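You operate a simulated robot arm through the tools that you are given. There is no shell and no other tool.

Carry out the task below with a simulated robot arm. There is one attempt and no reset: what you move stays moved.

TASK
Slot the board into the summer box, add the red and yellow scarves, and put the lid on.
Fine: the red scarf lies in the white half, the yellow one in the black half.

It is judged by the outcome, as a careful person would: the job done as asked, and still so three seconds after it is handed in. It fails if anything else is knocked over, pushed out of place, dropped, spilled or broken. Lids that push on must go on centred and level and be pressed home; caps that screw on are set level and turned clockwise until they are tight.

THE ROBOT
A 7-joint arm with a two-finger parallel gripper, fixed in place. Base frame: the origin is at the foot of the arm, x ahead of it, y to its left, z up. Units: mm, degrees, N and s.
With the tool pointing down near the work surface it reaches from about 100 to 840 mm from the base axis. Its first joint turns from -166.0 to 166.0 degrees. Payload 3.43 kg.
Tool frame: the origin (TCP) lies between the finger pads and is the grasp point; the fingertips stand 30 mm ahead of it; z points along the fingers, y is the line along which they close. Largest opening 94 mm; finger width 28, thickness 10; the body of the gripper, 50 by 96 mm, starts 55 mm behind the TCP.
Orientation is that of the tool frame in the base frame, as a unit quaternion [w, x, y, z]. With the fingers straight down and closing along the base's y, the tool's x points along the base's -x, its y along +y and its z along -z.

THE INTERFACE
- The arm moves only by the tool send_rows. Its argument "increments" is a list of rows, each an object of numbers (a shift or turn left out is 0, a gripper value left out holds the last): "x", "y", "z": the shift along the tool's x, y, z in mm; "ax", "ay", "az": the turn, a rotation vector about the tool's x, y, z in degrees; "gripper": the opening, from 0 (shut) to 1 (fully open). In form: [{"x": .., "y": .., "z": .., "ax": .., "ay": .., "az": .., "gripper": ..}, ...]. A call has 1 to 20 rows; each row shifts and turns the commanded pose from where the row before left it, along the tool's axes as they then stand. Each row takes 0.2 s and may step no farther than 50 mm and 8.6 degrees from the row before; otherwise, or with a gripper value out of range, the whole call is refused. Where a pose cannot be reached the arm comes as near as it can. A force on the tool above 40 N (or 10 N above the force at the start of the call, whichever is more), or a blocked arm, ends the call early, and 0.2 s more pass. The fingers move at their own pace (about 45 mm/s each) and stop on an object; they squeeze with about 37 N. The grip force told is the motor's: it shows also when the fingers shut on nothing. Time passes only in rows, and 0.2 s behind the last, so rows that do not move let the fingers close. It gives the time, the measured TCP pose, the force on the tool (base axes), the opening and the grip force at its end, in the units of the frame above (readings bear some noise), with the torque about the TCP (base axes, N m) and any sound that the robot's microphone picked up.
- Cameras (640 x 400 px; columns grow to the right, rows downward): "scene" is fixed at [398.7, 649.7, 1611.3]; the picture's right is [-0.92, -0.38, 0.00], its down [-0.22, 0.54, -0.81] and it looks along [0.31, -0.75, -0.58] (base axes); focal length 320 px, centre (320, 200). "wrist" rides on the gripper at [76, 14, -102] in the tool frame; the picture's right is [-0.18, 0.98, 0.00], its down [-0.75, -0.14, -0.64] and it looks along [-0.63, -0.12, 0.77] (tool axes); focal length 243 px, centre (320, 200). There is no depth. A picture from a camera that has moved, and an enlarged one, comes with that camera's place and axes in the base frame and with its lens.
- capture(camera): a new picture of that camera. No time passes.
- slide_trunk(by): slides the trunk up (or, below 0, down) by that many mm; the arm rides with it, the base frame stays. It gives what a move gives, with no picture.
- enlarge(camera, box): a new picture of the part [left, top, right, bottom] of that camera's present view, enlarged. No time passes.
- close_job(): hands the job in; it is judged then, once.

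Places have to be worked out from the pictures, the camera data and where the tool is seen. Open the gripper and draw the arm clear of the work before you hand the job in, unless the task says otherwise.

The tools are called after ">>>" as a command line: name --argument value ..., lists and objects as JSON in quotes. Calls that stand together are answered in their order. send_rows: Moves the arm, as the interface text tells. Its arguments: {"type":"object","properties":{"increments":{"type":"array","items":{"type":"object","properties":{"x":{"type":"number"},"y":{"type":"number"},"z":{"type":"number"},"ax":{"type":"number"},"ay":{"type":"number"},"az":{"type":"number"},"gripper":{"type":"number"}}}}},"required":["increments"]} The other tools are called the same way: slide_trunk (by) slides the trunk up or down; capture (camera) takes a picture; enlarge (camera, box) takes an enlarged picture of a part of a camera's view; close_job () hands the job in.

At the start:

```text
time: 0.0
ee_pos: [497.6, -64.7, 1252.5]
ee_rot: [0.0, 0.0, 1.0, 0.0]
force: [-0.3, -0.3, 0.5]
wrist_torque: [0.01, 0.0, 0.01]
finger_gap: 94.0
grip_force: 0.1
trunk travel left (down, up): [-350.0, 140.0]
```

scene: 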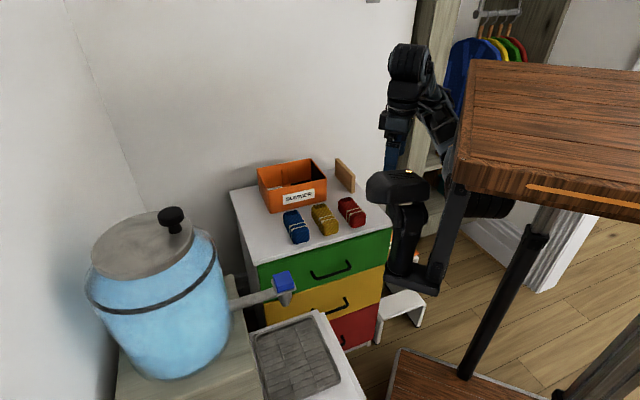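
wrist: 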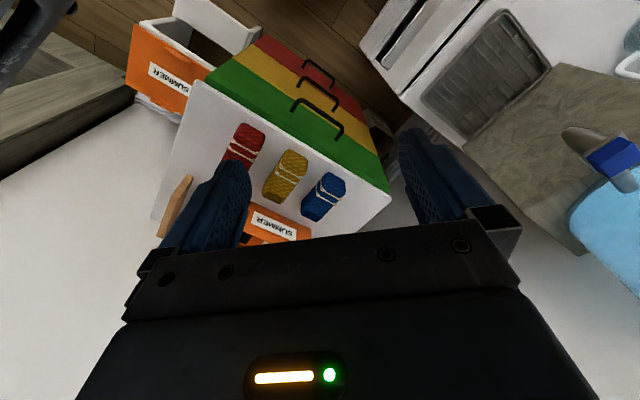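

I start by looking closely at the chest top and the surroundings to place the box, board, scarves and lid.

>>> enlarge --camera "scene" --box '[220, 130, 400, 260]'

>>> enlarge --camera "wrist" --box '[80, 0, 400, 250]'

>>> enlarge --camera "scene" --box '[340, 200, 560, 400]'

```text
3.08 times, centred on (310, 195) of scene
camera zoom: at [398.7, 649.7, 1611.3], right [-0.92, -0.38, 0.0], down [-0.22, 0.54, -0.81], along [0.31, -0.75, -0.58], focal length 984 px, centre (351, 215)
```

zoom: 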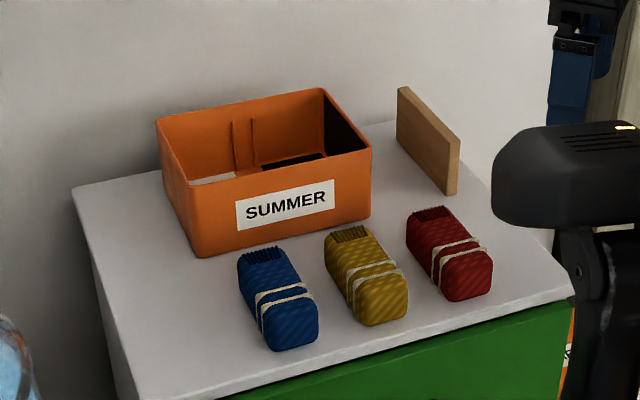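

```text
1.60 times, centred on (240, 125) of wrist
camera zoom: at [423.0, -49.8, 1354.7], right [0.18, 0.98, 0.0], down [0.75, -0.14, 0.64], along [0.63, -0.12, -0.77], focal length 388 px, centre (448, 320)
```

zoom: 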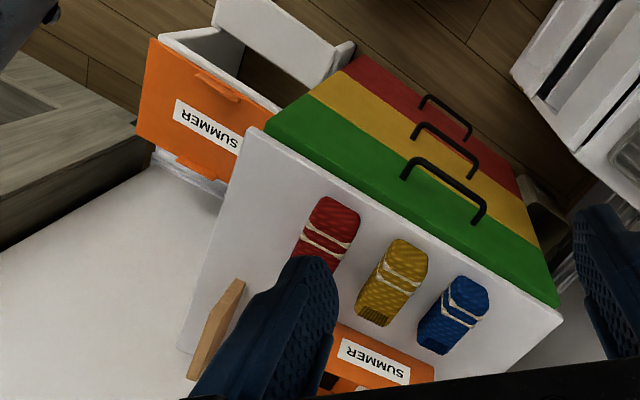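

```text
2.00 times, centred on (450, 300) of scene
camera zoom: at [398.7, 649.7, 1611.3], right [-0.92, -0.38, 0.0], down [-0.22, 0.54, -0.81], along [0.31, -0.75, -0.58], focal length 640 px, centre (60, 0)
```

zoom: 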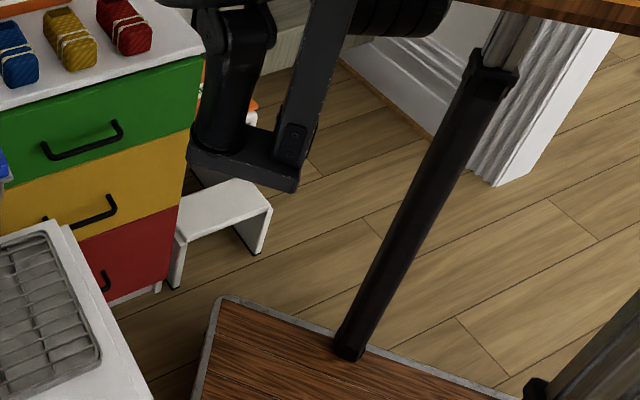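

The lid seems to lie on a white stand to the right of the chest, hidden from the scene camera by the arm. I enlarge the wrist view there before moving.

>>> enlarge --camera "wrist" --box '[100, 0, 260, 120]'

>>> enlarge --camera "wrist" --box '[140, 80, 400, 250]'

>>> enlarge --camera "scene" --box '[370, 0, 640, 180]'

```text
3.33 times, centred on (180, 60) of wrist
camera zoom: at [423.0, -49.8, 1354.7], right [0.18, 0.98, 0.0], down [0.75, -0.14, 0.64], along [0.63, -0.12, -0.77], focal length 809 px, centre (787, 667)
```

zoom: 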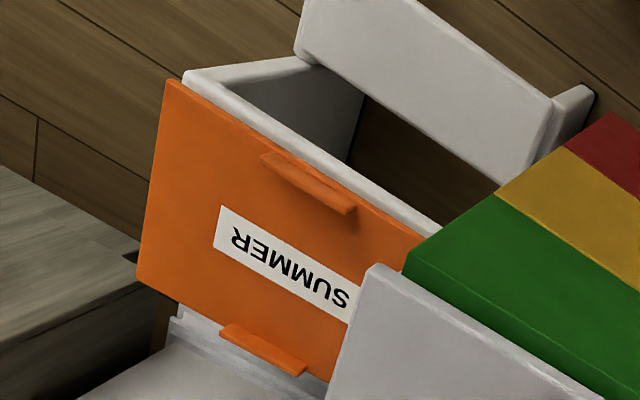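

```text
2.35 times, centred on (270, 165) of wrist
camera zoom: at [423.0, -49.8, 1354.7], right [0.18, 0.98, 0.0], down [0.75, -0.14, 0.64], along [0.63, -0.12, -0.77], focal length 571 px, centre (438, 282)
```

zoom: 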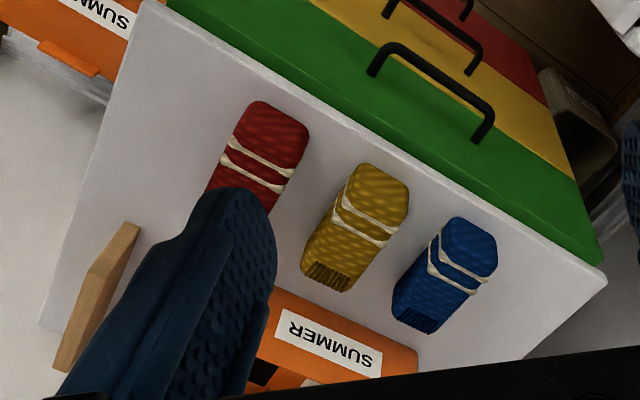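

```text
2.22 times, centred on (505, 90) of scene
camera zoom: at [398.7, 649.7, 1611.3], right [-0.92, -0.38, 0.0], down [-0.22, 0.54, -0.81], along [0.31, -0.75, -0.58], focal length 711 px, centre (-91, 444)
```

zoom: 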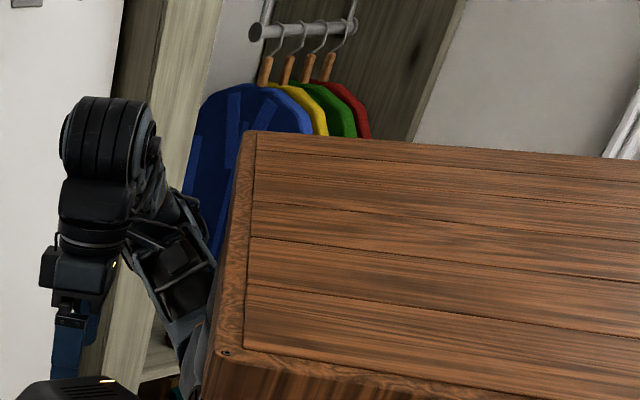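

I turn the wrist camera to face the right side (base −y) to see the lid and the chest from the same spot.

>>> send_rows --increments '[{"az": 8.2}, {"az": 8.2}, {"az": 8.2}, {"az": 8.2}, {"az": 8.2}, {"az": 8.2}, {"az": 8.2}, {"az": 8.2}, {"az": 8.2}, {"az": 8.2}, {"az": 8}]'

>>> capture --camera "wrist"

>>> capture --camera "scene"

```text
time: 2.4
ee_pos: [499.7, -63.4, 1252.1]
ee_rot: [0.0, 0.708, 0.706, 0.0]
force: [-0.1, 0.7, 0.4]
wrist_torque: [-0.01, 0.01, 0.0]
finger_gap: 93.7
grip_force: 0.1
trunk travel left (down, up): [-350.0, 140.0]
```

```text
taken
camera wrist: at [513.9, 12.6, 1354.3], right [0.98, -0.19, 0.0], down [-0.14, -0.75, 0.64], along [-0.12, -0.63, -0.77], focal length 243 px, centre (320, 200)
```

wrist: 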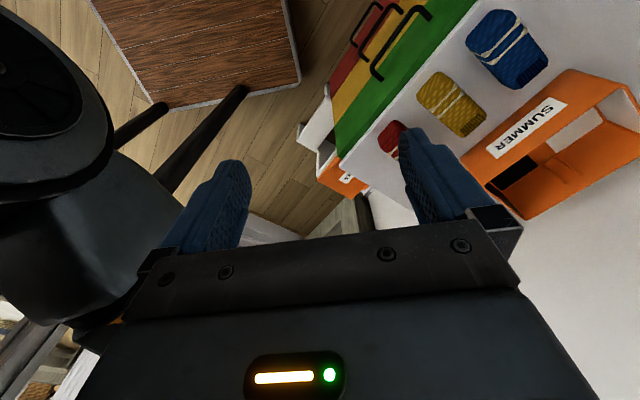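

```text
taken
```

scene: 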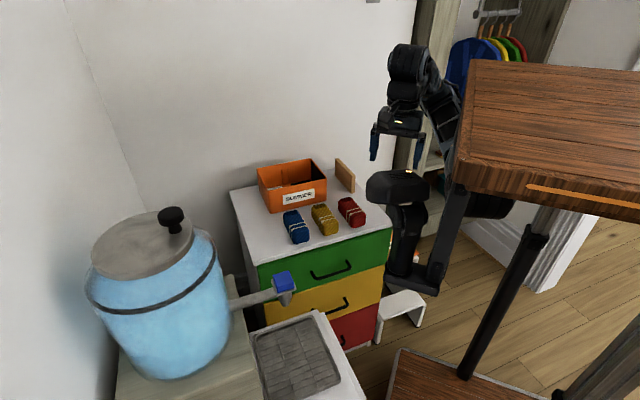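

The lid is partly seen beside the chest. I enlarge that area to triangulate it against the first view.

>>> enlarge --camera "wrist" --box '[280, 90, 440, 220]'

>>> enlarge --camera "wrist" --box '[440, 50, 640, 230]'

```text
3.08 times, centred on (360, 155) of wrist
camera zoom: at [513.9, 12.6, 1354.3], right [0.98, -0.19, 0.0], down [-0.14, -0.75, 0.64], along [-0.12, -0.63, -0.77], focal length 746 px, centre (197, 338)
```

zoom: 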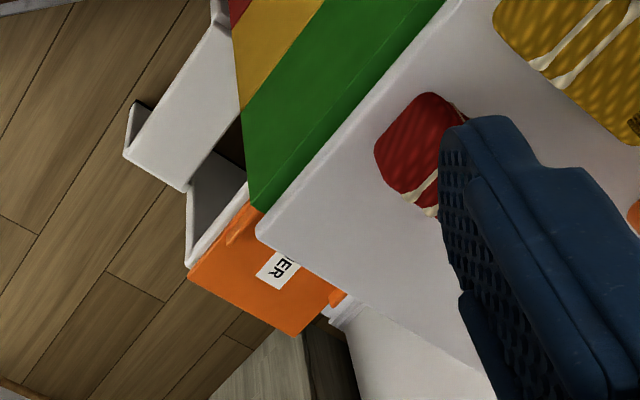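

```text
2.22 times, centred on (540, 140) of wrist
camera zoom: at [513.9, 12.6, 1354.3], right [0.98, -0.19, 0.0], down [-0.14, -0.75, 0.64], along [-0.12, -0.63, -0.77], focal length 539 px, centre (-169, 333)
```

zoom: 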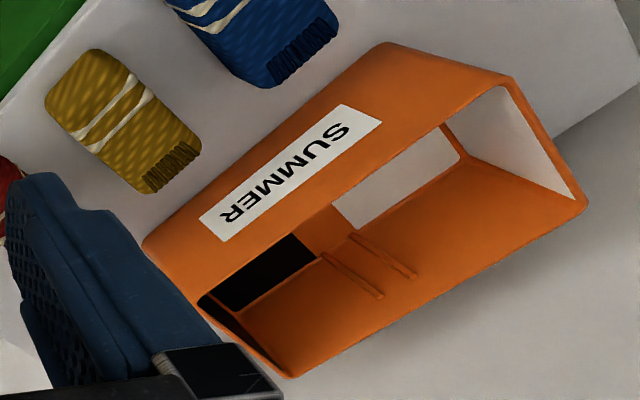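

The lid seems to lie low (z around 450) to the right of the chest. I move the camera over that side while staying high.

>>> send_rows --increments '[{"x": -40, "y": -15}, {"x": -40, "y": -15}, {"x": -40, "y": -15}, {"x": -40, "y": -15}, {"x": -40, "y": -15}, {"x": -40, "y": -15}, {"x": -40, "y": -10}]'

>>> capture --camera "wrist"

>>> capture --camera "scene"

```text
time: 3.3
ee_pos: [486.6, -153.7, 1240.7]
ee_rot: [-0.011, 0.623, 0.782, -0.01]
force: [0.8, -1.0, 0.1]
wrist_torque: [0.04, 0.01, 0.01]
finger_gap: 94.3
grip_force: 0.1
trunk travel left (down, up): [-350.0, 140.0]
stopped in row 4: the arm was blocked; the commanded pose is now the measured one
```

```text
taken
camera wrist: at [486.8, -76.8, 1343.1], right [1.0, 0.04, -0.03], down [0.05, -0.77, 0.64], along [0.0, -0.64, -0.77], focal length 243 px, centre (320, 200)
```

wrist: 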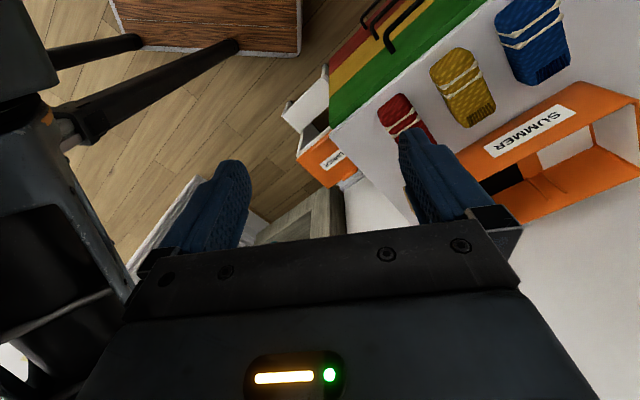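

```text
taken
```

scene: 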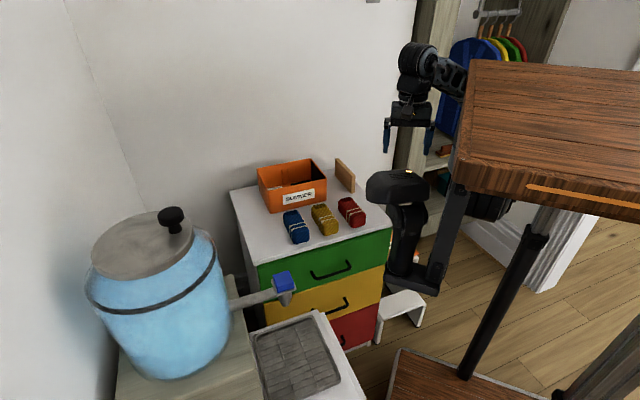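

The arm got blocked when moving right, probably a joint limit or the deck close to the forearm. I lower the trunk a bit, which I need anyway, and see what moves with it.

>>> slide_trunk --by -100

>>> capture --camera "scene"

>>> capture --camera "wrist"

```text
time: 4.6
ee_pos: [485.2, -156.0, 1142.2]
ee_rot: [-0.011, 0.623, 0.782, -0.01]
force: [-0.4, -0.5, 0.7]
wrist_torque: [0.04, -0.02, -0.01]
finger_gap: 94.1
grip_force: 0.0
trunk travel left (down, up): [-250.0, 240.0]
```

```text
taken
```

scene: 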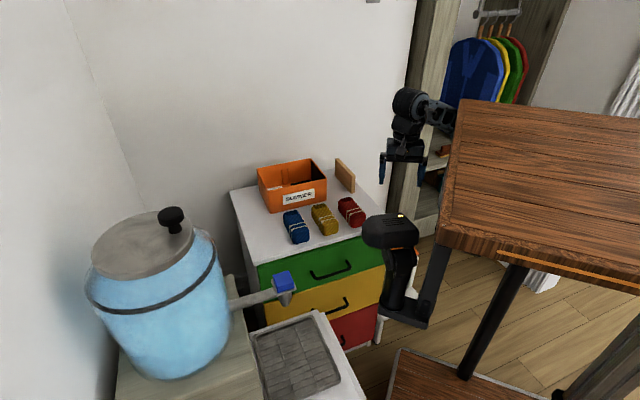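

```text
taken
camera wrist: at [486.7, -76.9, 1243.1], right [1.0, 0.04, -0.03], down [0.05, -0.77, 0.64], along [0.0, -0.64, -0.77], focal length 243 px, centre (320, 200)
```

wrist: 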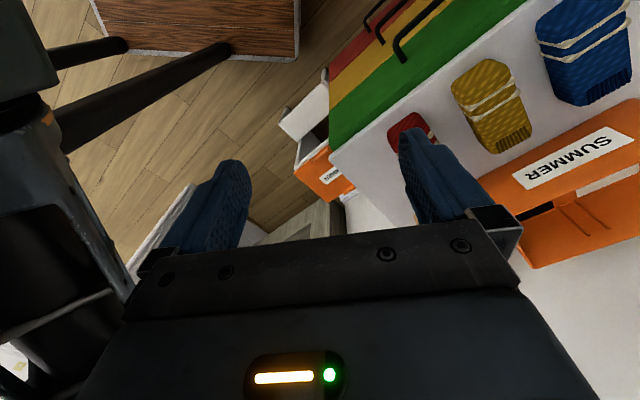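

The whole deck and both arms ride with the trunk. I level the tool, turn it back to a freer angle and move to the right to look at the lid.

>>> send_rows --increments '[{"ax": -1.66, "ay": -0.38}, {"az": -8}, {"az": -8}, {"az": -8}, {"az": -8}, {"az": -8}, {"az": -8}, {"x": -7.3, "y": -35.8}, {"x": -7.3, "y": -35.8}, {"x": -7.3, "y": -35.8}, {"x": -7.3, "y": -35.8}, {"x": -7.3, "y": -35.8}]'

>>> capture --camera "wrist"

>>> capture --camera "scene"

```text
time: 6.8
ee_pos: [459.2, -236.3, 1106.3]
ee_rot: [-0.071, 0.237, 0.969, 0.007]
force: [0.2, 0.0, 0.4]
wrist_torque: [-0.02, -0.01, -0.04]
finger_gap: 94.3
grip_force: 0.1
trunk travel left (down, up): [-250.0, 240.0]
stopped in row 10: the arm was blocked; the commanded pose is now the measured one
```

```text
taken
camera wrist: at [414.2, -193.5, 1217.7], right [0.61, 0.79, -0.04], down [0.68, -0.5, 0.53], along [0.4, -0.36, -0.85], focal length 243 px, centre (320, 200)
```

wrist: 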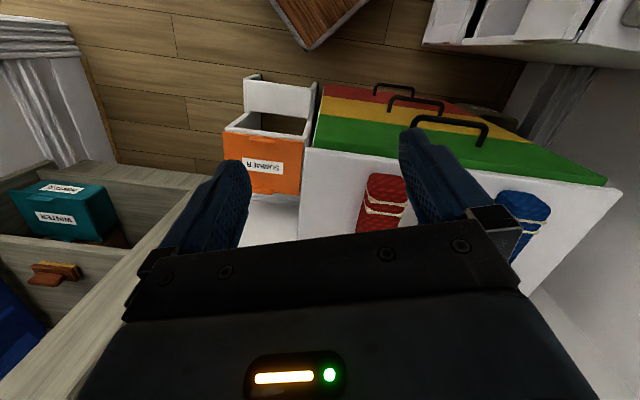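

```text
taken
```

scene: 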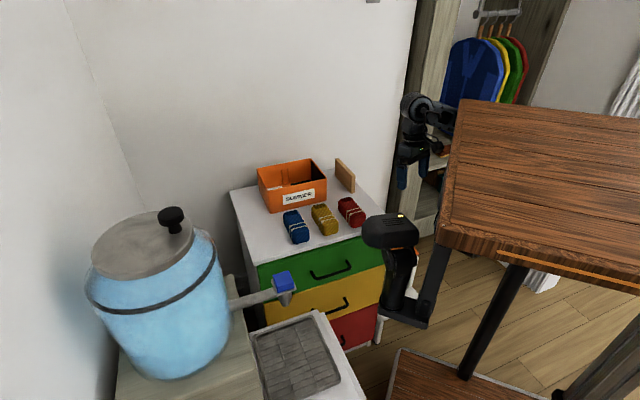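

Blocked again with no tool force, so it's a reach/limit issue high up near the deck. I back off, level the tool and lower the gripper relative to the deck, in front of the chest.

>>> send_rows --increments '[{"x": 0, "y": 40}, {"ax": -1.16, "ay": -8.1}, {"z": 25}, {"z": 25}, {"z": 25}, {"z": 25}, {"z": 25}, {"z": 25}]'

>>> capture --camera "wrist"

>>> capture --camera "scene"

```text
time: 8.6
ee_pos: [498.3, -221.8, 963.8]
ee_rot: [0.0, 0.238, 0.971, 0.0]
force: [0.3, -0.7, -0.2]
wrist_torque: [0.02, 0.02, 0.01]
finger_gap: 93.8
grip_force: 0.1
out of reach, approached as far as the arm can: row 5, 6, 7, 8
trunk travel left (down, up): [-250.0, 240.0]
```

```text
taken
camera wrist: at [438.1, -173.4, 1065.9], right [0.62, 0.79, 0.0], down [0.6, -0.47, 0.64], along [0.51, -0.39, -0.77], focal length 243 px, centre (320, 200)
```

wrist: 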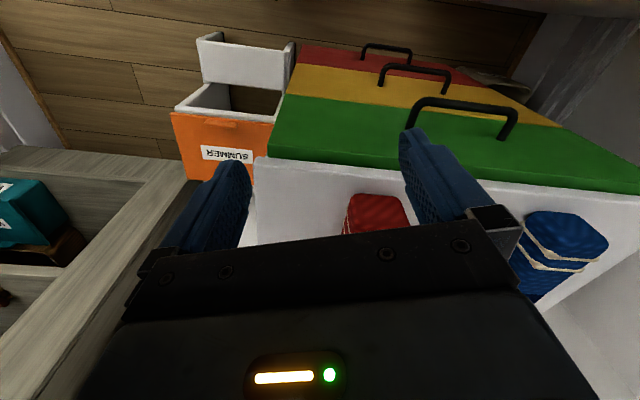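

```text
taken
```

scene: 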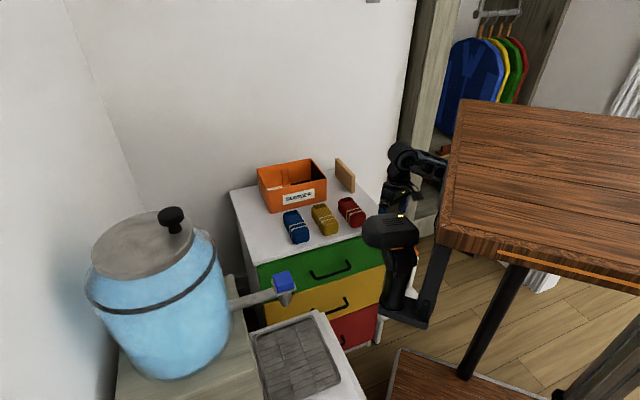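

Now I enlarge the scene around the arm and deck to understand how the arm is mounted and what limits it.

>>> enlarge --camera "scene" --box '[340, 80, 560, 340]'

>>> enlarge --camera "wrist" --box '[0, 0, 320, 220]'

```text
1.54 times, centred on (450, 210) of scene
camera zoom: at [398.7, 649.7, 1611.3], right [-0.92, -0.38, 0.0], down [-0.22, 0.54, -0.81], along [0.31, -0.75, -0.58], focal length 492 px, centre (120, 185)
```

zoom: 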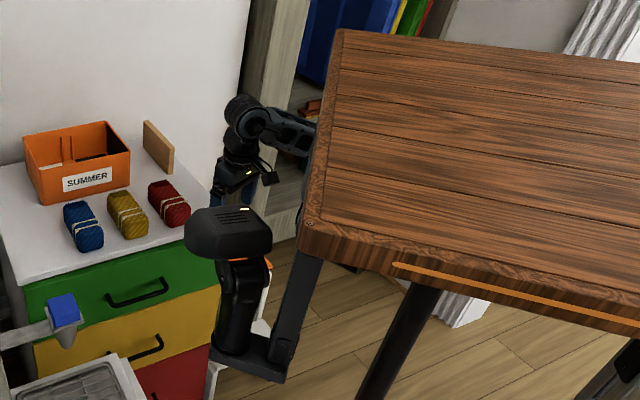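

```text
1.82 times, centred on (160, 110) of wrist
camera zoom: at [438.1, -173.4, 1065.9], right [0.62, 0.79, 0.0], down [0.6, -0.47, 0.64], along [0.51, -0.39, -0.77], focal length 441 px, centre (611, 364)
```

zoom: 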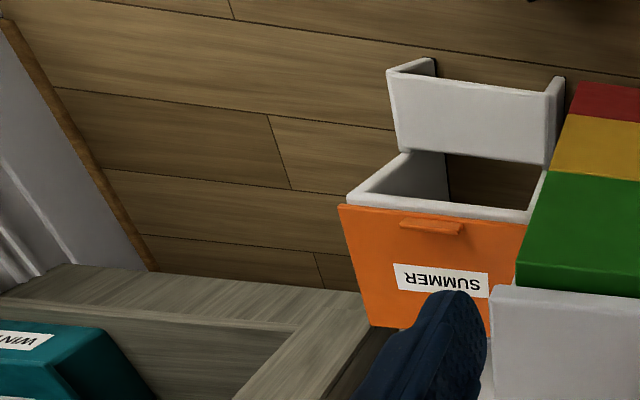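

The geometry so far: chest top is near z 850 with its near-right corner about (500,−308), turned 45°. Yellow scarf is near (730,−190), red near (640,−262), and the box front face is around (865,−255). I move outward at a safe height to test the reach and get a close view of the top.

>>> send_rows --increments '[{"z": -20}, {"z": -20}, {"z": -20}, {"x": -30, "y": 25}, {"x": -30, "y": 25}, {"x": -30, "y": 25}]'

>>> capture --camera "wrist"

>>> capture --camera "scene"

```text
time: 10.0
ee_pos: [607.4, -195.0, 1025.1]
ee_rot: [0.001, 0.239, 0.971, -0.001]
force: [-0.4, -0.1, 0.4]
wrist_torque: [0.01, -0.02, -0.01]
finger_gap: 94.2
grip_force: 0.0
trunk travel left (down, up): [-250.0, 240.0]
```

```text
taken
camera wrist: at [548.6, -147.4, 1126.9], right [0.62, 0.79, 0.0], down [0.6, -0.47, 0.64], along [0.51, -0.4, -0.77], focal length 243 px, centre (320, 200)
```

wrist: 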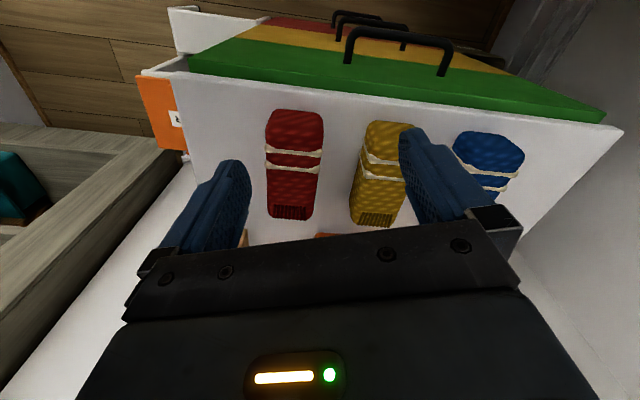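

```text
taken
```

scene: 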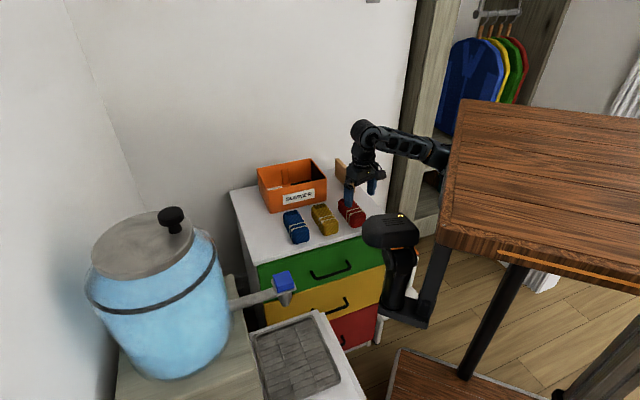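

This pose works with no reach issue. I raise the tool, turn it square to the chest (45°) and tilt it outward 30° to look at the box and board.

>>> send_rows --increments '[{"z": -33}, {"z": -33}, {"z": -33}, {"az": 8.5}, {"az": 8.5}, {"ay": -7.5}, {"ay": -7.5}, {"ay": -7.5}, {"ay": -7.5}]'

>>> capture --camera "wrist"

>>> capture --camera "scene"

```text
time: 12.0
ee_pos: [610.8, -196.6, 1125.2]
ee_rot: [0.241, 0.366, 0.894, -0.097]
force: [-0.6, 0.4, 1.7]
wrist_torque: [0.02, 0.0, -0.01]
finger_gap: 94.3
grip_force: 0.1
trunk travel left (down, up): [-250.0, 240.0]
```

```text
taken
camera wrist: at [537.9, -104.3, 1173.7], right [0.8, 0.59, 0.09], down [0.13, -0.33, 0.93], along [0.58, -0.74, -0.35], focal length 243 px, centre (320, 200)
```

wrist: 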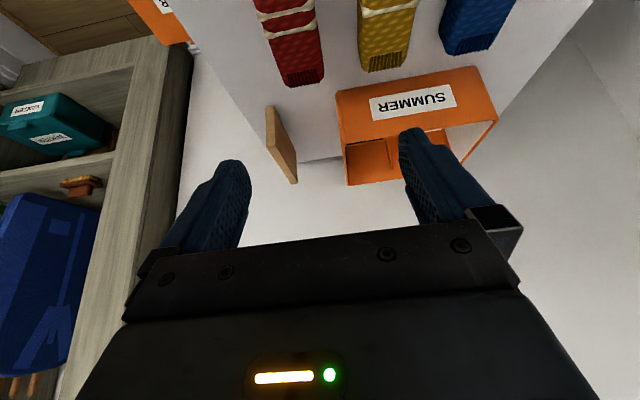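

```text
taken
```

scene: 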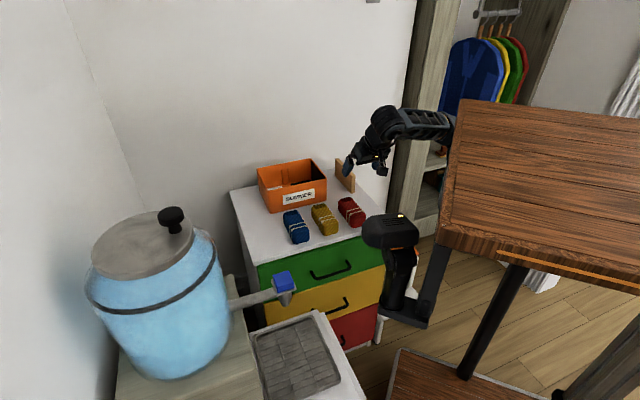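

Good view. I enlarge the box and board here for measurement.

>>> enlarge --camera "wrist" --box '[250, 40, 510, 200]'

>>> enlarge --camera "wrist" --box '[120, 0, 320, 120]'

```text
2.46 times, centred on (380, 120) of wrist
camera zoom: at [537.9, -104.3, 1173.7], right [0.8, 0.59, 0.09], down [0.13, -0.33, 0.93], along [0.58, -0.74, -0.35], focal length 597 px, centre (172, 397)
```

zoom: 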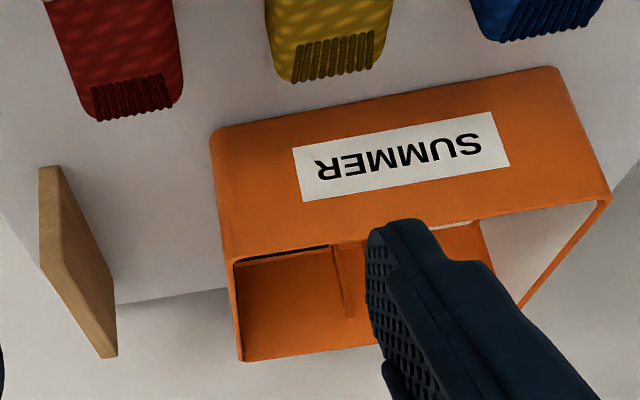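

```text
3.20 times, centred on (220, 60) of wrist
camera zoom: at [537.9, -104.3, 1173.7], right [0.8, 0.59, 0.09], down [0.13, -0.33, 0.93], along [0.58, -0.74, -0.35], focal length 776 px, centre (640, 648)
```

zoom: 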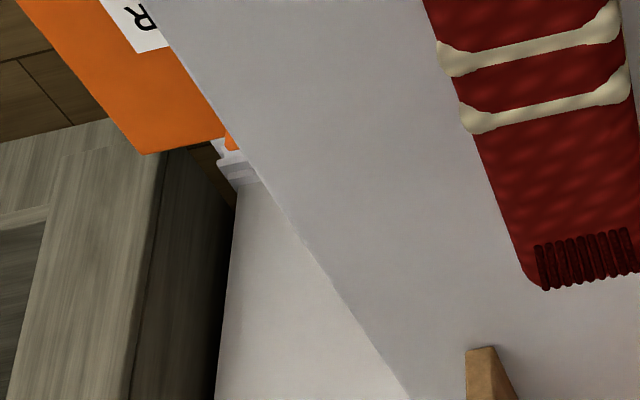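

Measured (chest 45°‑turned, top z≈850): box front bottom runs (787,−341)→(950,−177), size ≈235×166×108, centre ≈(928,−318); board stands at ≈(757,−488), about 158×85×15. All that is around 900–980 mm away, so I need a tilted tool; I test the reach towards the box at a safe height.

>>> send_rows --increments '[{"x": -25.4, "y": 13.4, "z": 25.5}, {"x": -25.4, "y": 13.4, "z": 25.5}, {"x": -25.4, "y": 13.4, "z": 25.5}, {"x": -25.4, "y": 13.4, "z": 25.5}, {"x": -25.4, "y": 13.4, "z": 25.5}, {"x": -25.4, "y": 13.4, "z": 25.5}, {"x": -25.4, "y": 13.4, "z": 25.5}]'

>>> capture --camera "wrist"

>>> capture --camera "scene"

```text
time: 13.6
ee_pos: [850.1, -300.4, 1056.6]
ee_rot: [0.241, 0.366, 0.894, -0.098]
force: [0.2, 0.2, -0.2]
wrist_torque: [0.01, 0.02, 0.01]
finger_gap: 93.9
grip_force: 0.2
trunk travel left (down, up): [-250.0, 240.0]
```

```text
taken
camera wrist: at [777.7, -208.4, 1106.3], right [0.8, 0.59, 0.09], down [0.14, -0.33, 0.93], along [0.58, -0.74, -0.35], focal length 243 px, centre (320, 200)
```

wrist: 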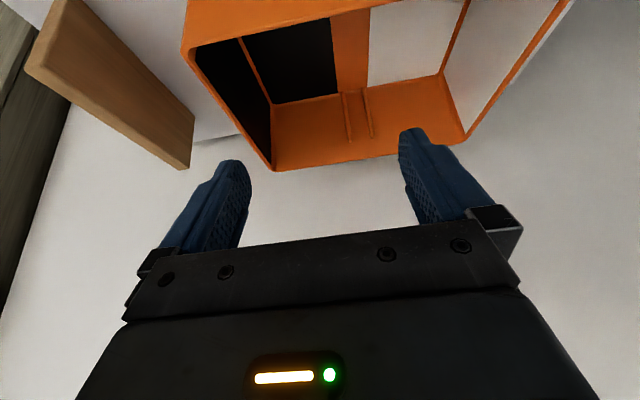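

```text
taken
```

scene: 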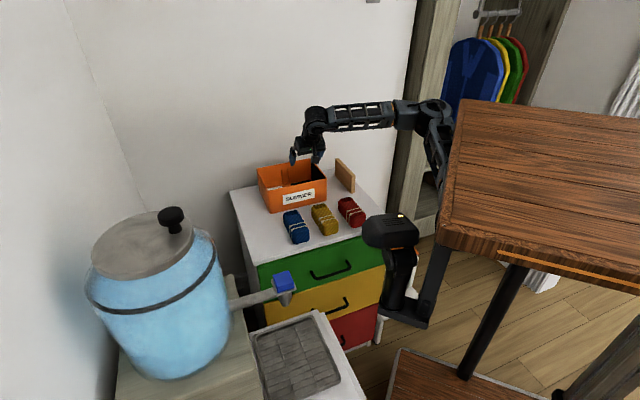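

Reach at 900 mm with 30° tilt is fine. I enlarge this view to measure the box interior, slot ribs and board.

>>> enlarge --camera "wrist" --box '[180, 0, 580, 180]'

>>> enlarge --camera "wrist" --box '[0, 0, 240, 180]'

>>> enlarge --camera "scene" --box '[240, 140, 400, 250]'

```text
1.60 times, centred on (380, 90) of wrist
camera zoom: at [777.7, -208.4, 1106.3], right [0.8, 0.59, 0.09], down [0.14, -0.33, 0.93], along [0.58, -0.74, -0.35], focal length 388 px, centre (224, 376)
```

zoom: 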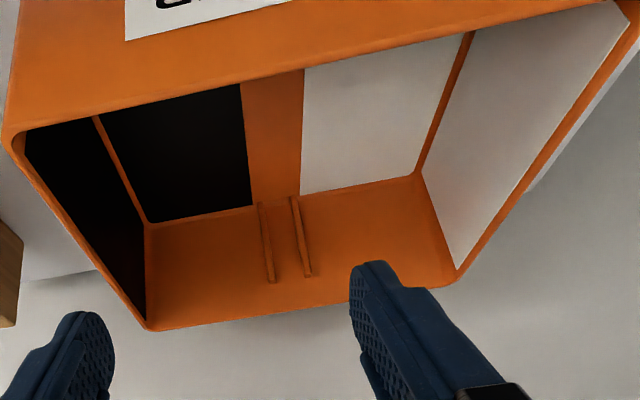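

```text
2.22 times, centred on (120, 90) of wrist
camera zoom: at [777.7, -208.4, 1106.3], right [0.8, 0.59, 0.09], down [0.14, -0.33, 0.93], along [0.58, -0.74, -0.35], focal length 539 px, centre (764, 444)
```

zoom: 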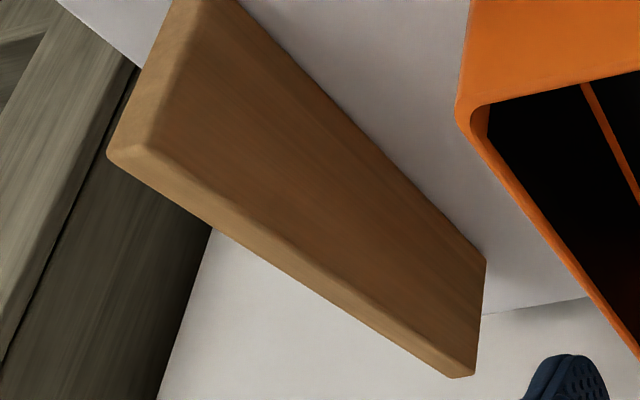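

```text
3.64 times, centred on (320, 195) of scene
camera zoom: at [398.7, 649.7, 1611.3], right [-0.92, -0.38, 0.0], down [-0.22, 0.54, -0.81], along [0.31, -0.75, -0.58], focal length 1163 px, centre (320, 218)
```

zoom: 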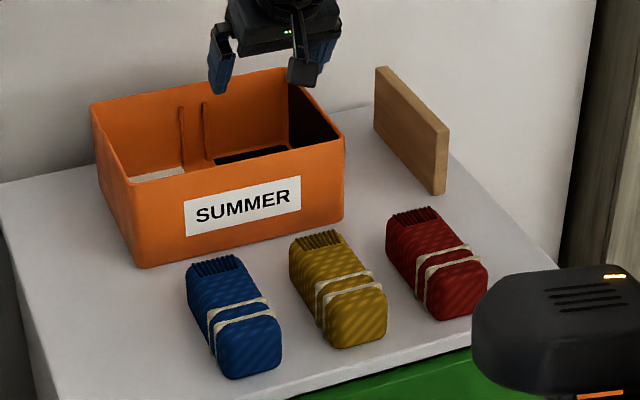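

The slot is between the ribs at mid-length (u≈432, about 21 mm wide); black floor is on the board's side and white on the far side. Board spans roughly v 799–963 at u≈190 (top z 935). I now move over the board with the same tilt.

>>> send_rows --increments '[{"x": -7.8, "y": -39.9, "z": 12.8}, {"x": -7.8, "y": -39.9, "z": 12.8}, {"x": -7.8, "y": -39.9, "z": 12.8}, {"x": -7.8, "y": -39.9, "z": 12.8}, {"x": -7.8, "y": -39.9, "z": 12.8}]'

>>> capture --camera "wrist"

>>> enlarge --camera "scene" --box '[260, 90, 460, 230]'

```text
time: 14.8
ee_pos: [758.2, -489.5, 1020.2]
ee_rot: [0.241, 0.365, 0.894, -0.097]
force: [0.9, 1.1, -0.5]
wrist_torque: [-0.06, 0.03, 0.01]
finger_gap: 94.0
grip_force: 0.1
trunk travel left (down, up): [-250.0, 240.0]
```

```text
taken
camera wrist: at [685.0, -397.5, 1069.0], right [0.8, 0.59, 0.09], down [0.14, -0.33, 0.93], along [0.58, -0.74, -0.35], focal length 243 px, centre (320, 200)
```

wrist: 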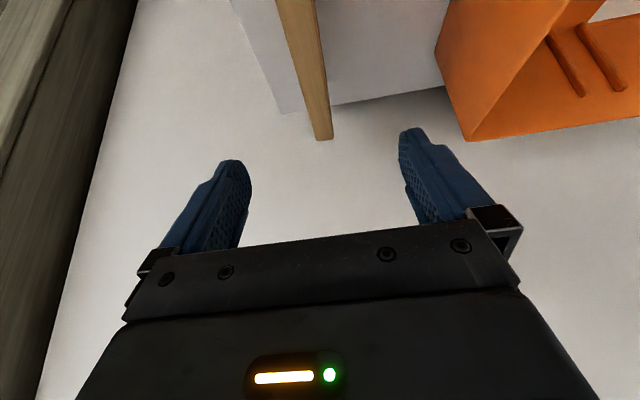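

```text
2.86 times, centred on (360, 160) of scene
camera zoom: at [398.7, 649.7, 1611.3], right [-0.92, -0.38, 0.0], down [-0.22, 0.54, -0.81], along [0.31, -0.75, -0.58], focal length 914 px, centre (206, 314)
```

zoom: 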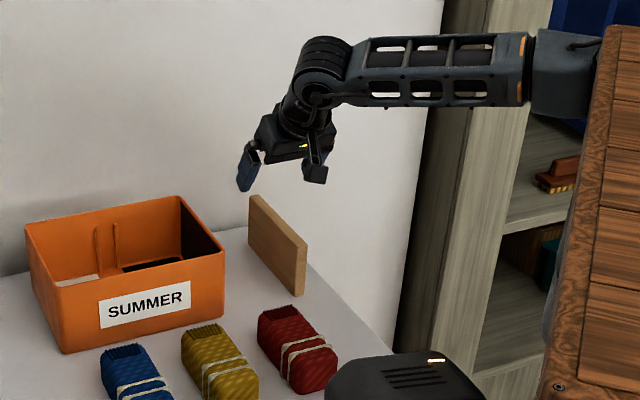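

The board is centred between the fingers (u≈189.5 vs tool 190). I lower to about 23 mm below its top and close.

>>> send_rows --increments '[{"x": 11.2, "z": 18.5}, {"x": 11.2, "z": 18.5}, {"x": 11.2, "z": 18.5}, {"x": 11.2, "z": 18.5}, {"x": 11.2, "z": 18.5}, {"gripper": 0}, {"gripper": 0}, {"gripper": 0}, {"gripper": 0}, {"gripper": 0}, {"gripper": 0}]'

>>> enlarge --camera "scene" --box '[260, 90, 460, 230]'

>>> capture --camera "wrist"

```text
time: 17.2
ee_pos: [753.3, -487.6, 912.0]
ee_rot: [0.241, 0.365, 0.894, -0.097]
force: [0.8, 0.5, 0.9]
wrist_torque: [0.01, -0.03, -0.01]
finger_gap: 21.8
grip_force: 37.3
trunk travel left (down, up): [-250.0, 240.0]
```

```text
2.86 times, centred on (360, 160) of scene
camera zoom: at [398.7, 649.7, 1611.3], right [-0.92, -0.38, 0.0], down [-0.22, 0.54, -0.81], along [0.31, -0.75, -0.58], focal length 914 px, centre (206, 314)
```

zoom: 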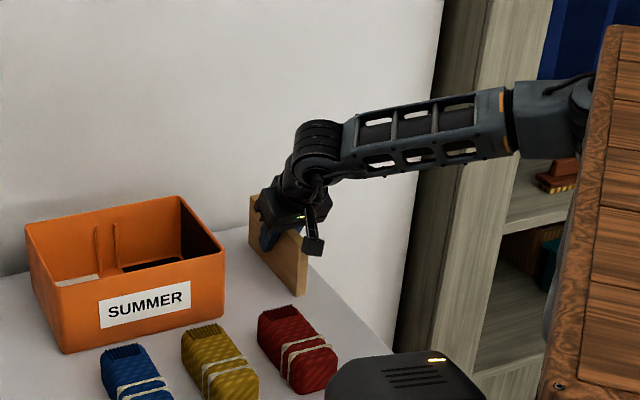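

```text
taken
camera wrist: at [680.9, -394.6, 962.2], right [0.8, 0.59, 0.09], down [0.14, -0.33, 0.93], along [0.58, -0.74, -0.35], focal length 243 px, centre (320, 200)
```

wrist: 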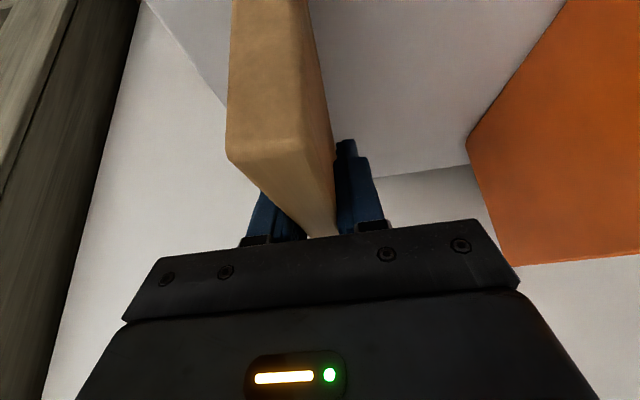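

Board gripped (gap 21.8, 37 N). I lift it straight up clear of the box rim.

>>> send_rows --increments '[{"x": -12.5, "z": -21.6}, {"x": -12.5, "z": -21.6}, {"x": -12.5, "z": -21.6}, {"x": -12.5, "z": -21.6}, {"x": -12.5, "z": -21.6}, {"x": -12.5, "z": -21.6}]'

>>> capture --camera "wrist"

>>> enlarge --camera "scene" --box '[260, 90, 460, 230]'

>>> enlarge --camera "scene" --box '[250, 150, 340, 215]'

```text
time: 18.8
ee_pos: [761.9, -477.1, 1037.5]
ee_rot: [0.231, 0.364, 0.899, -0.075]
force: [0.2, -0.4, -2.0]
wrist_torque: [0.02, 0.01, 0.05]
finger_gap: 21.8
grip_force: 37.0
trunk travel left (down, up): [-250.0, 240.0]
stopped in row 6: the arm was blocked; the commanded pose is now the measured one
```

```text
taken
camera wrist: at [688.1, -387.2, 1092.6], right [0.79, 0.6, 0.12], down [0.15, -0.38, 0.91], along [0.59, -0.71, -0.39], focal length 243 px, centre (320, 200)
```

wrist: 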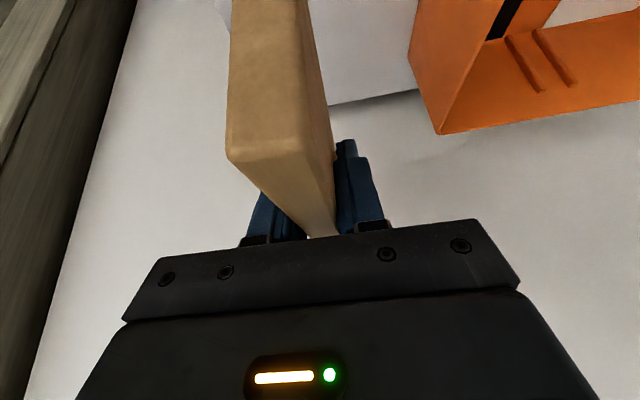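

```text
2.86 times, centred on (360, 160) of scene
camera zoom: at [398.7, 649.7, 1611.3], right [-0.92, -0.38, 0.0], down [-0.22, 0.54, -0.81], along [0.31, -0.75, -0.58], focal length 914 px, centre (206, 314)
```

zoom: 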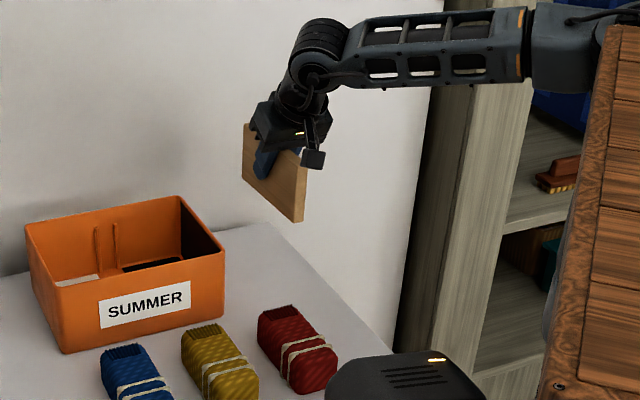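

```text
6.15 times, centred on (295, 182) of scene
camera zoom: at [398.7, 649.7, 1611.3], right [-0.92, -0.38, 0.0], down [-0.22, 0.54, -0.81], along [0.31, -0.75, -0.58], focal length 1969 px, centre (474, 308)
```

zoom: 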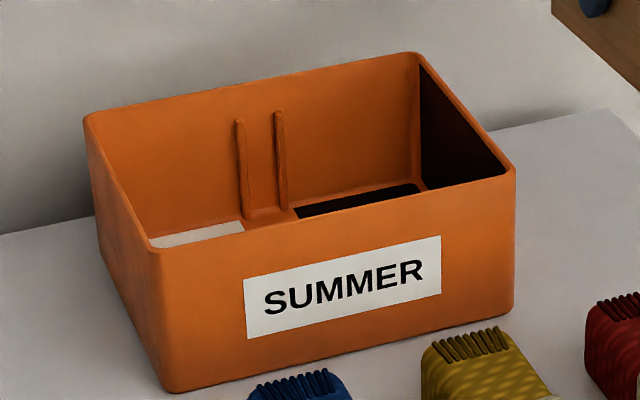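

The elbow gets blocked when the tool rises here at this trunk height, so I ease down a little, then raise the trunk by 100 mm, which lifts board and arm together.

>>> send_rows --increments '[{"x": 4, "z": 9}]'

>>> slide_trunk --by 100

>>> capture --camera "scene"

```text
time: 19.2
ee_pos: [761.8, -475.3, 1028.8]
ee_rot: [0.23, 0.364, 0.899, -0.076]
force: [-0.2, 0.0, -0.4]
wrist_torque: [-0.02, 0.0, -0.01]
finger_gap: 21.9
grip_force: 36.6
trunk travel left (down, up): [-250.0, 240.0]
```

```text
time: 20.5
ee_pos: [762.2, -476.2, 1129.1]
ee_rot: [0.231, 0.364, 0.899, -0.076]
force: [-0.4, 0.1, -0.2]
wrist_torque: [0.01, -0.01, 0.02]
finger_gap: 22.0
grip_force: 36.8
trunk travel left (down, up): [-350.0, 140.0]
```

```text
taken
```

scene: 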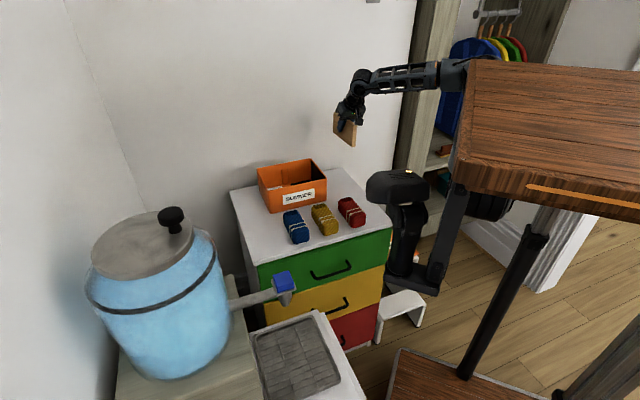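

I correct the small orientation slip and carry the board over the box's slot line, board bottom about 25 mm above the rim.

>>> send_rows --increments '[{"ax": 2.3, "ay": -1.9, "az": 0.3}, {"y": 38.4, "x": 6.7, "z": 12.3}, {"y": 38.4, "x": 6.7, "z": 12.3}, {"y": 38.4, "x": 6.7, "z": 12.3}, {"y": 38.4, "x": 6.7, "z": 12.3}, {"y": 38.4, "x": 6.7, "z": 12.3}, {"y": 38.4, "x": 6.7, "z": 12.3}, {}]'

>>> capture --camera "wrist"

>>> enlarge --camera "scene" --box '[240, 120, 380, 220]'

```text
time: 22.3
ee_pos: [927.5, -318.2, 1042.6]
ee_rot: [0.238, 0.37, 0.893, -0.099]
force: [-0.7, -0.3, -1.6]
wrist_torque: [0.0, 0.01, -0.01]
finger_gap: 21.8
grip_force: 36.8
trunk travel left (down, up): [-350.0, 140.0]
```

```text
taken
camera wrist: at [855.2, -223.2, 1092.9], right [0.81, 0.58, 0.09], down [0.14, -0.34, 0.93], along [0.57, -0.74, -0.35], focal length 243 px, centre (320, 200)
```

wrist: 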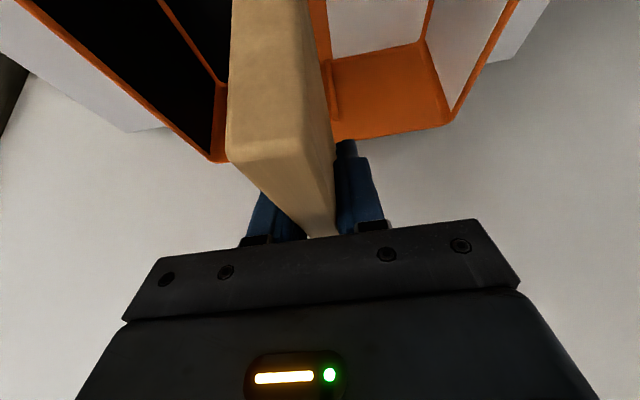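

```text
4.00 times, centred on (310, 170) of scene
camera zoom: at [398.7, 649.7, 1611.3], right [-0.92, -0.38, 0.0], down [-0.22, 0.54, -0.81], along [0.31, -0.75, -0.58], focal length 1280 px, centre (360, 320)
```

zoom: 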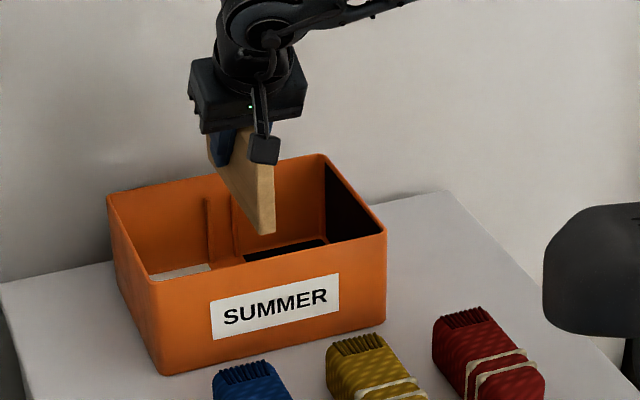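

Board hangs just above the slot. I zoom in tightly on the rim/board to fine-check the alignment before lowering.

>>> enlarge --camera "scene" --box '[262, 150, 342, 200]'

>>> enlarge --camera "wrist" --box '[150, 0, 470, 200]'

```text
8.00 times, centred on (302, 175) of scene
camera zoom: at [398.7, 649.7, 1611.3], right [-0.92, -0.38, 0.0], down [-0.22, 0.54, -0.81], along [0.31, -0.75, -0.58], focal length 2559 px, centre (464, 400)
```

zoom: 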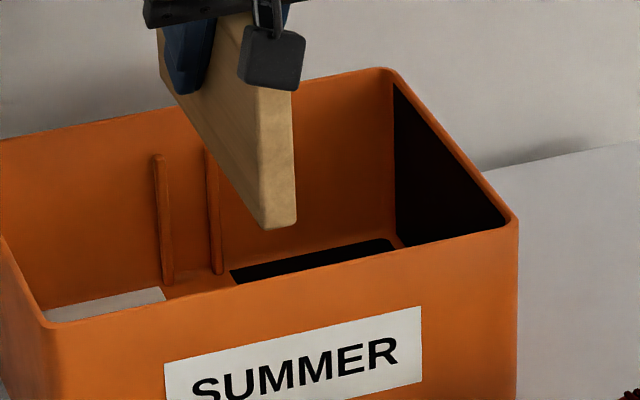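

```text
2.00 times, centred on (310, 100) of wrist
camera zoom: at [855.2, -223.2, 1092.9], right [0.81, 0.58, 0.09], down [0.14, -0.34, 0.93], along [0.57, -0.74, -0.35], focal length 485 px, centre (340, 400)
```

zoom: 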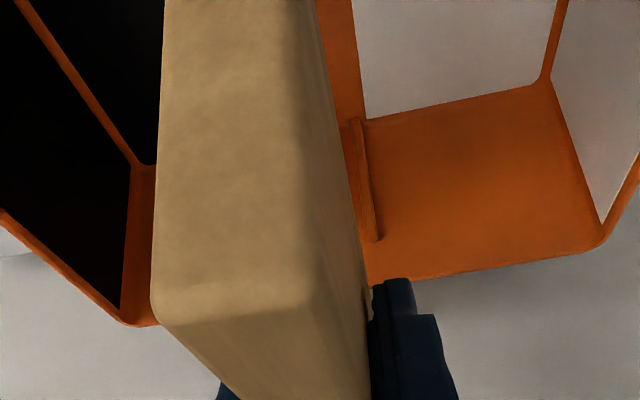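

The fit looks tight, so I zoom further on the ribs and on the board's end.

>>> enlarge --camera "scene" --box '[278, 166, 302, 188]'

>>> enlarge --camera "wrist" --box '[300, 20, 400, 160]'

```text
16.00 times, centred on (290, 177) of scene
camera zoom: at [398.7, 649.7, 1611.3], right [-0.92, -0.38, 0.0], down [-0.22, 0.54, -0.81], along [0.31, -0.75, -0.58], focal length 5119 px, centre (800, 568)
```

zoom: 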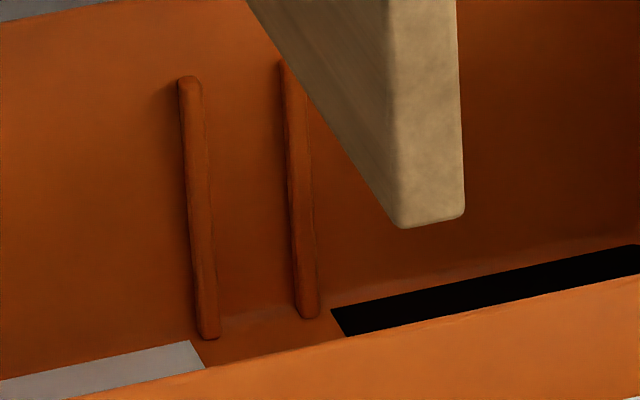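

```text
2.86 times, centred on (350, 90) of wrist
camera zoom: at [855.2, -223.2, 1092.9], right [0.81, 0.58, 0.09], down [0.14, -0.34, 0.93], along [0.57, -0.74, -0.35], focal length 693 px, centre (234, 514)
```

zoom: 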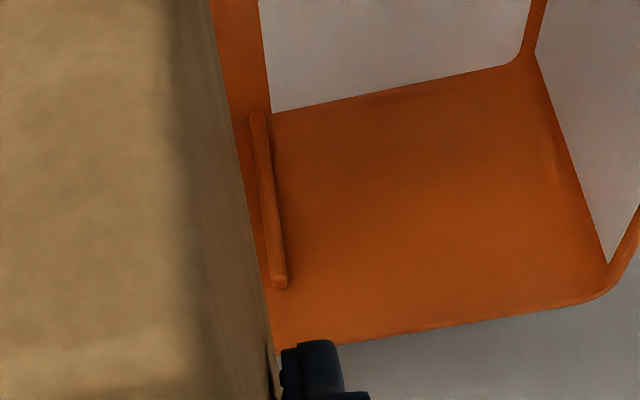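

Relative checks from both cameras say the board is about 0.7 mm too far along +u and otherwise parallel and centred. I correct that and lower until its bottom is just above the rib tops.

>>> send_rows --increments '[{"x": 0.9, "y": -0.7, "z": -0.5}, {"x": 5, "z": 8.65}, {"x": 5, "z": 8.65}, {"x": 5, "z": 8.65}, {"x": 5, "z": 8.65}, {}]'

>>> enlarge --camera "scene" --box '[262, 150, 342, 200]'

>>> enlarge --camera "wrist" --box '[150, 0, 470, 200]'

```text
time: 23.7
ee_pos: [926.4, -315.1, 1003.9]
ee_rot: [0.238, 0.37, 0.893, -0.098]
force: [-0.6, 0.4, -0.4]
wrist_torque: [0.02, 0.0, -0.01]
finger_gap: 21.7
grip_force: 37.2
trunk travel left (down, up): [-350.0, 140.0]
```

```text
8.00 times, centred on (302, 175) of scene
camera zoom: at [398.7, 649.7, 1611.3], right [-0.92, -0.38, 0.0], down [-0.22, 0.54, -0.81], along [0.31, -0.75, -0.58], focal length 2559 px, centre (464, 400)
```

zoom: 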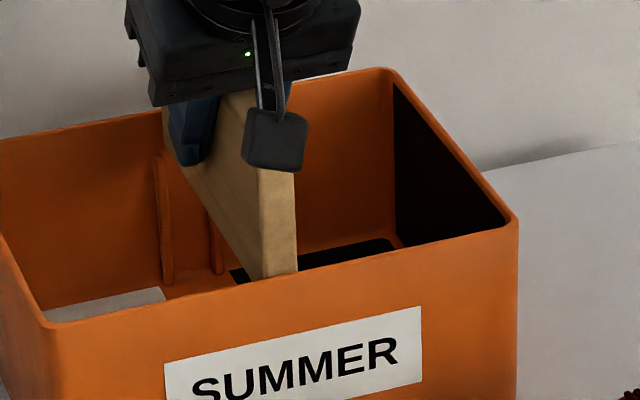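

```text
2.00 times, centred on (310, 100) of wrist
camera zoom: at [854.6, -221.2, 1054.3], right [0.81, 0.58, 0.09], down [0.14, -0.34, 0.93], along [0.57, -0.74, -0.35], focal length 485 px, centre (340, 400)
```

zoom: 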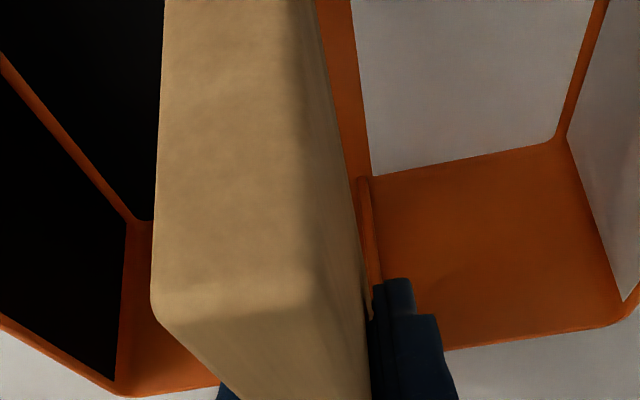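

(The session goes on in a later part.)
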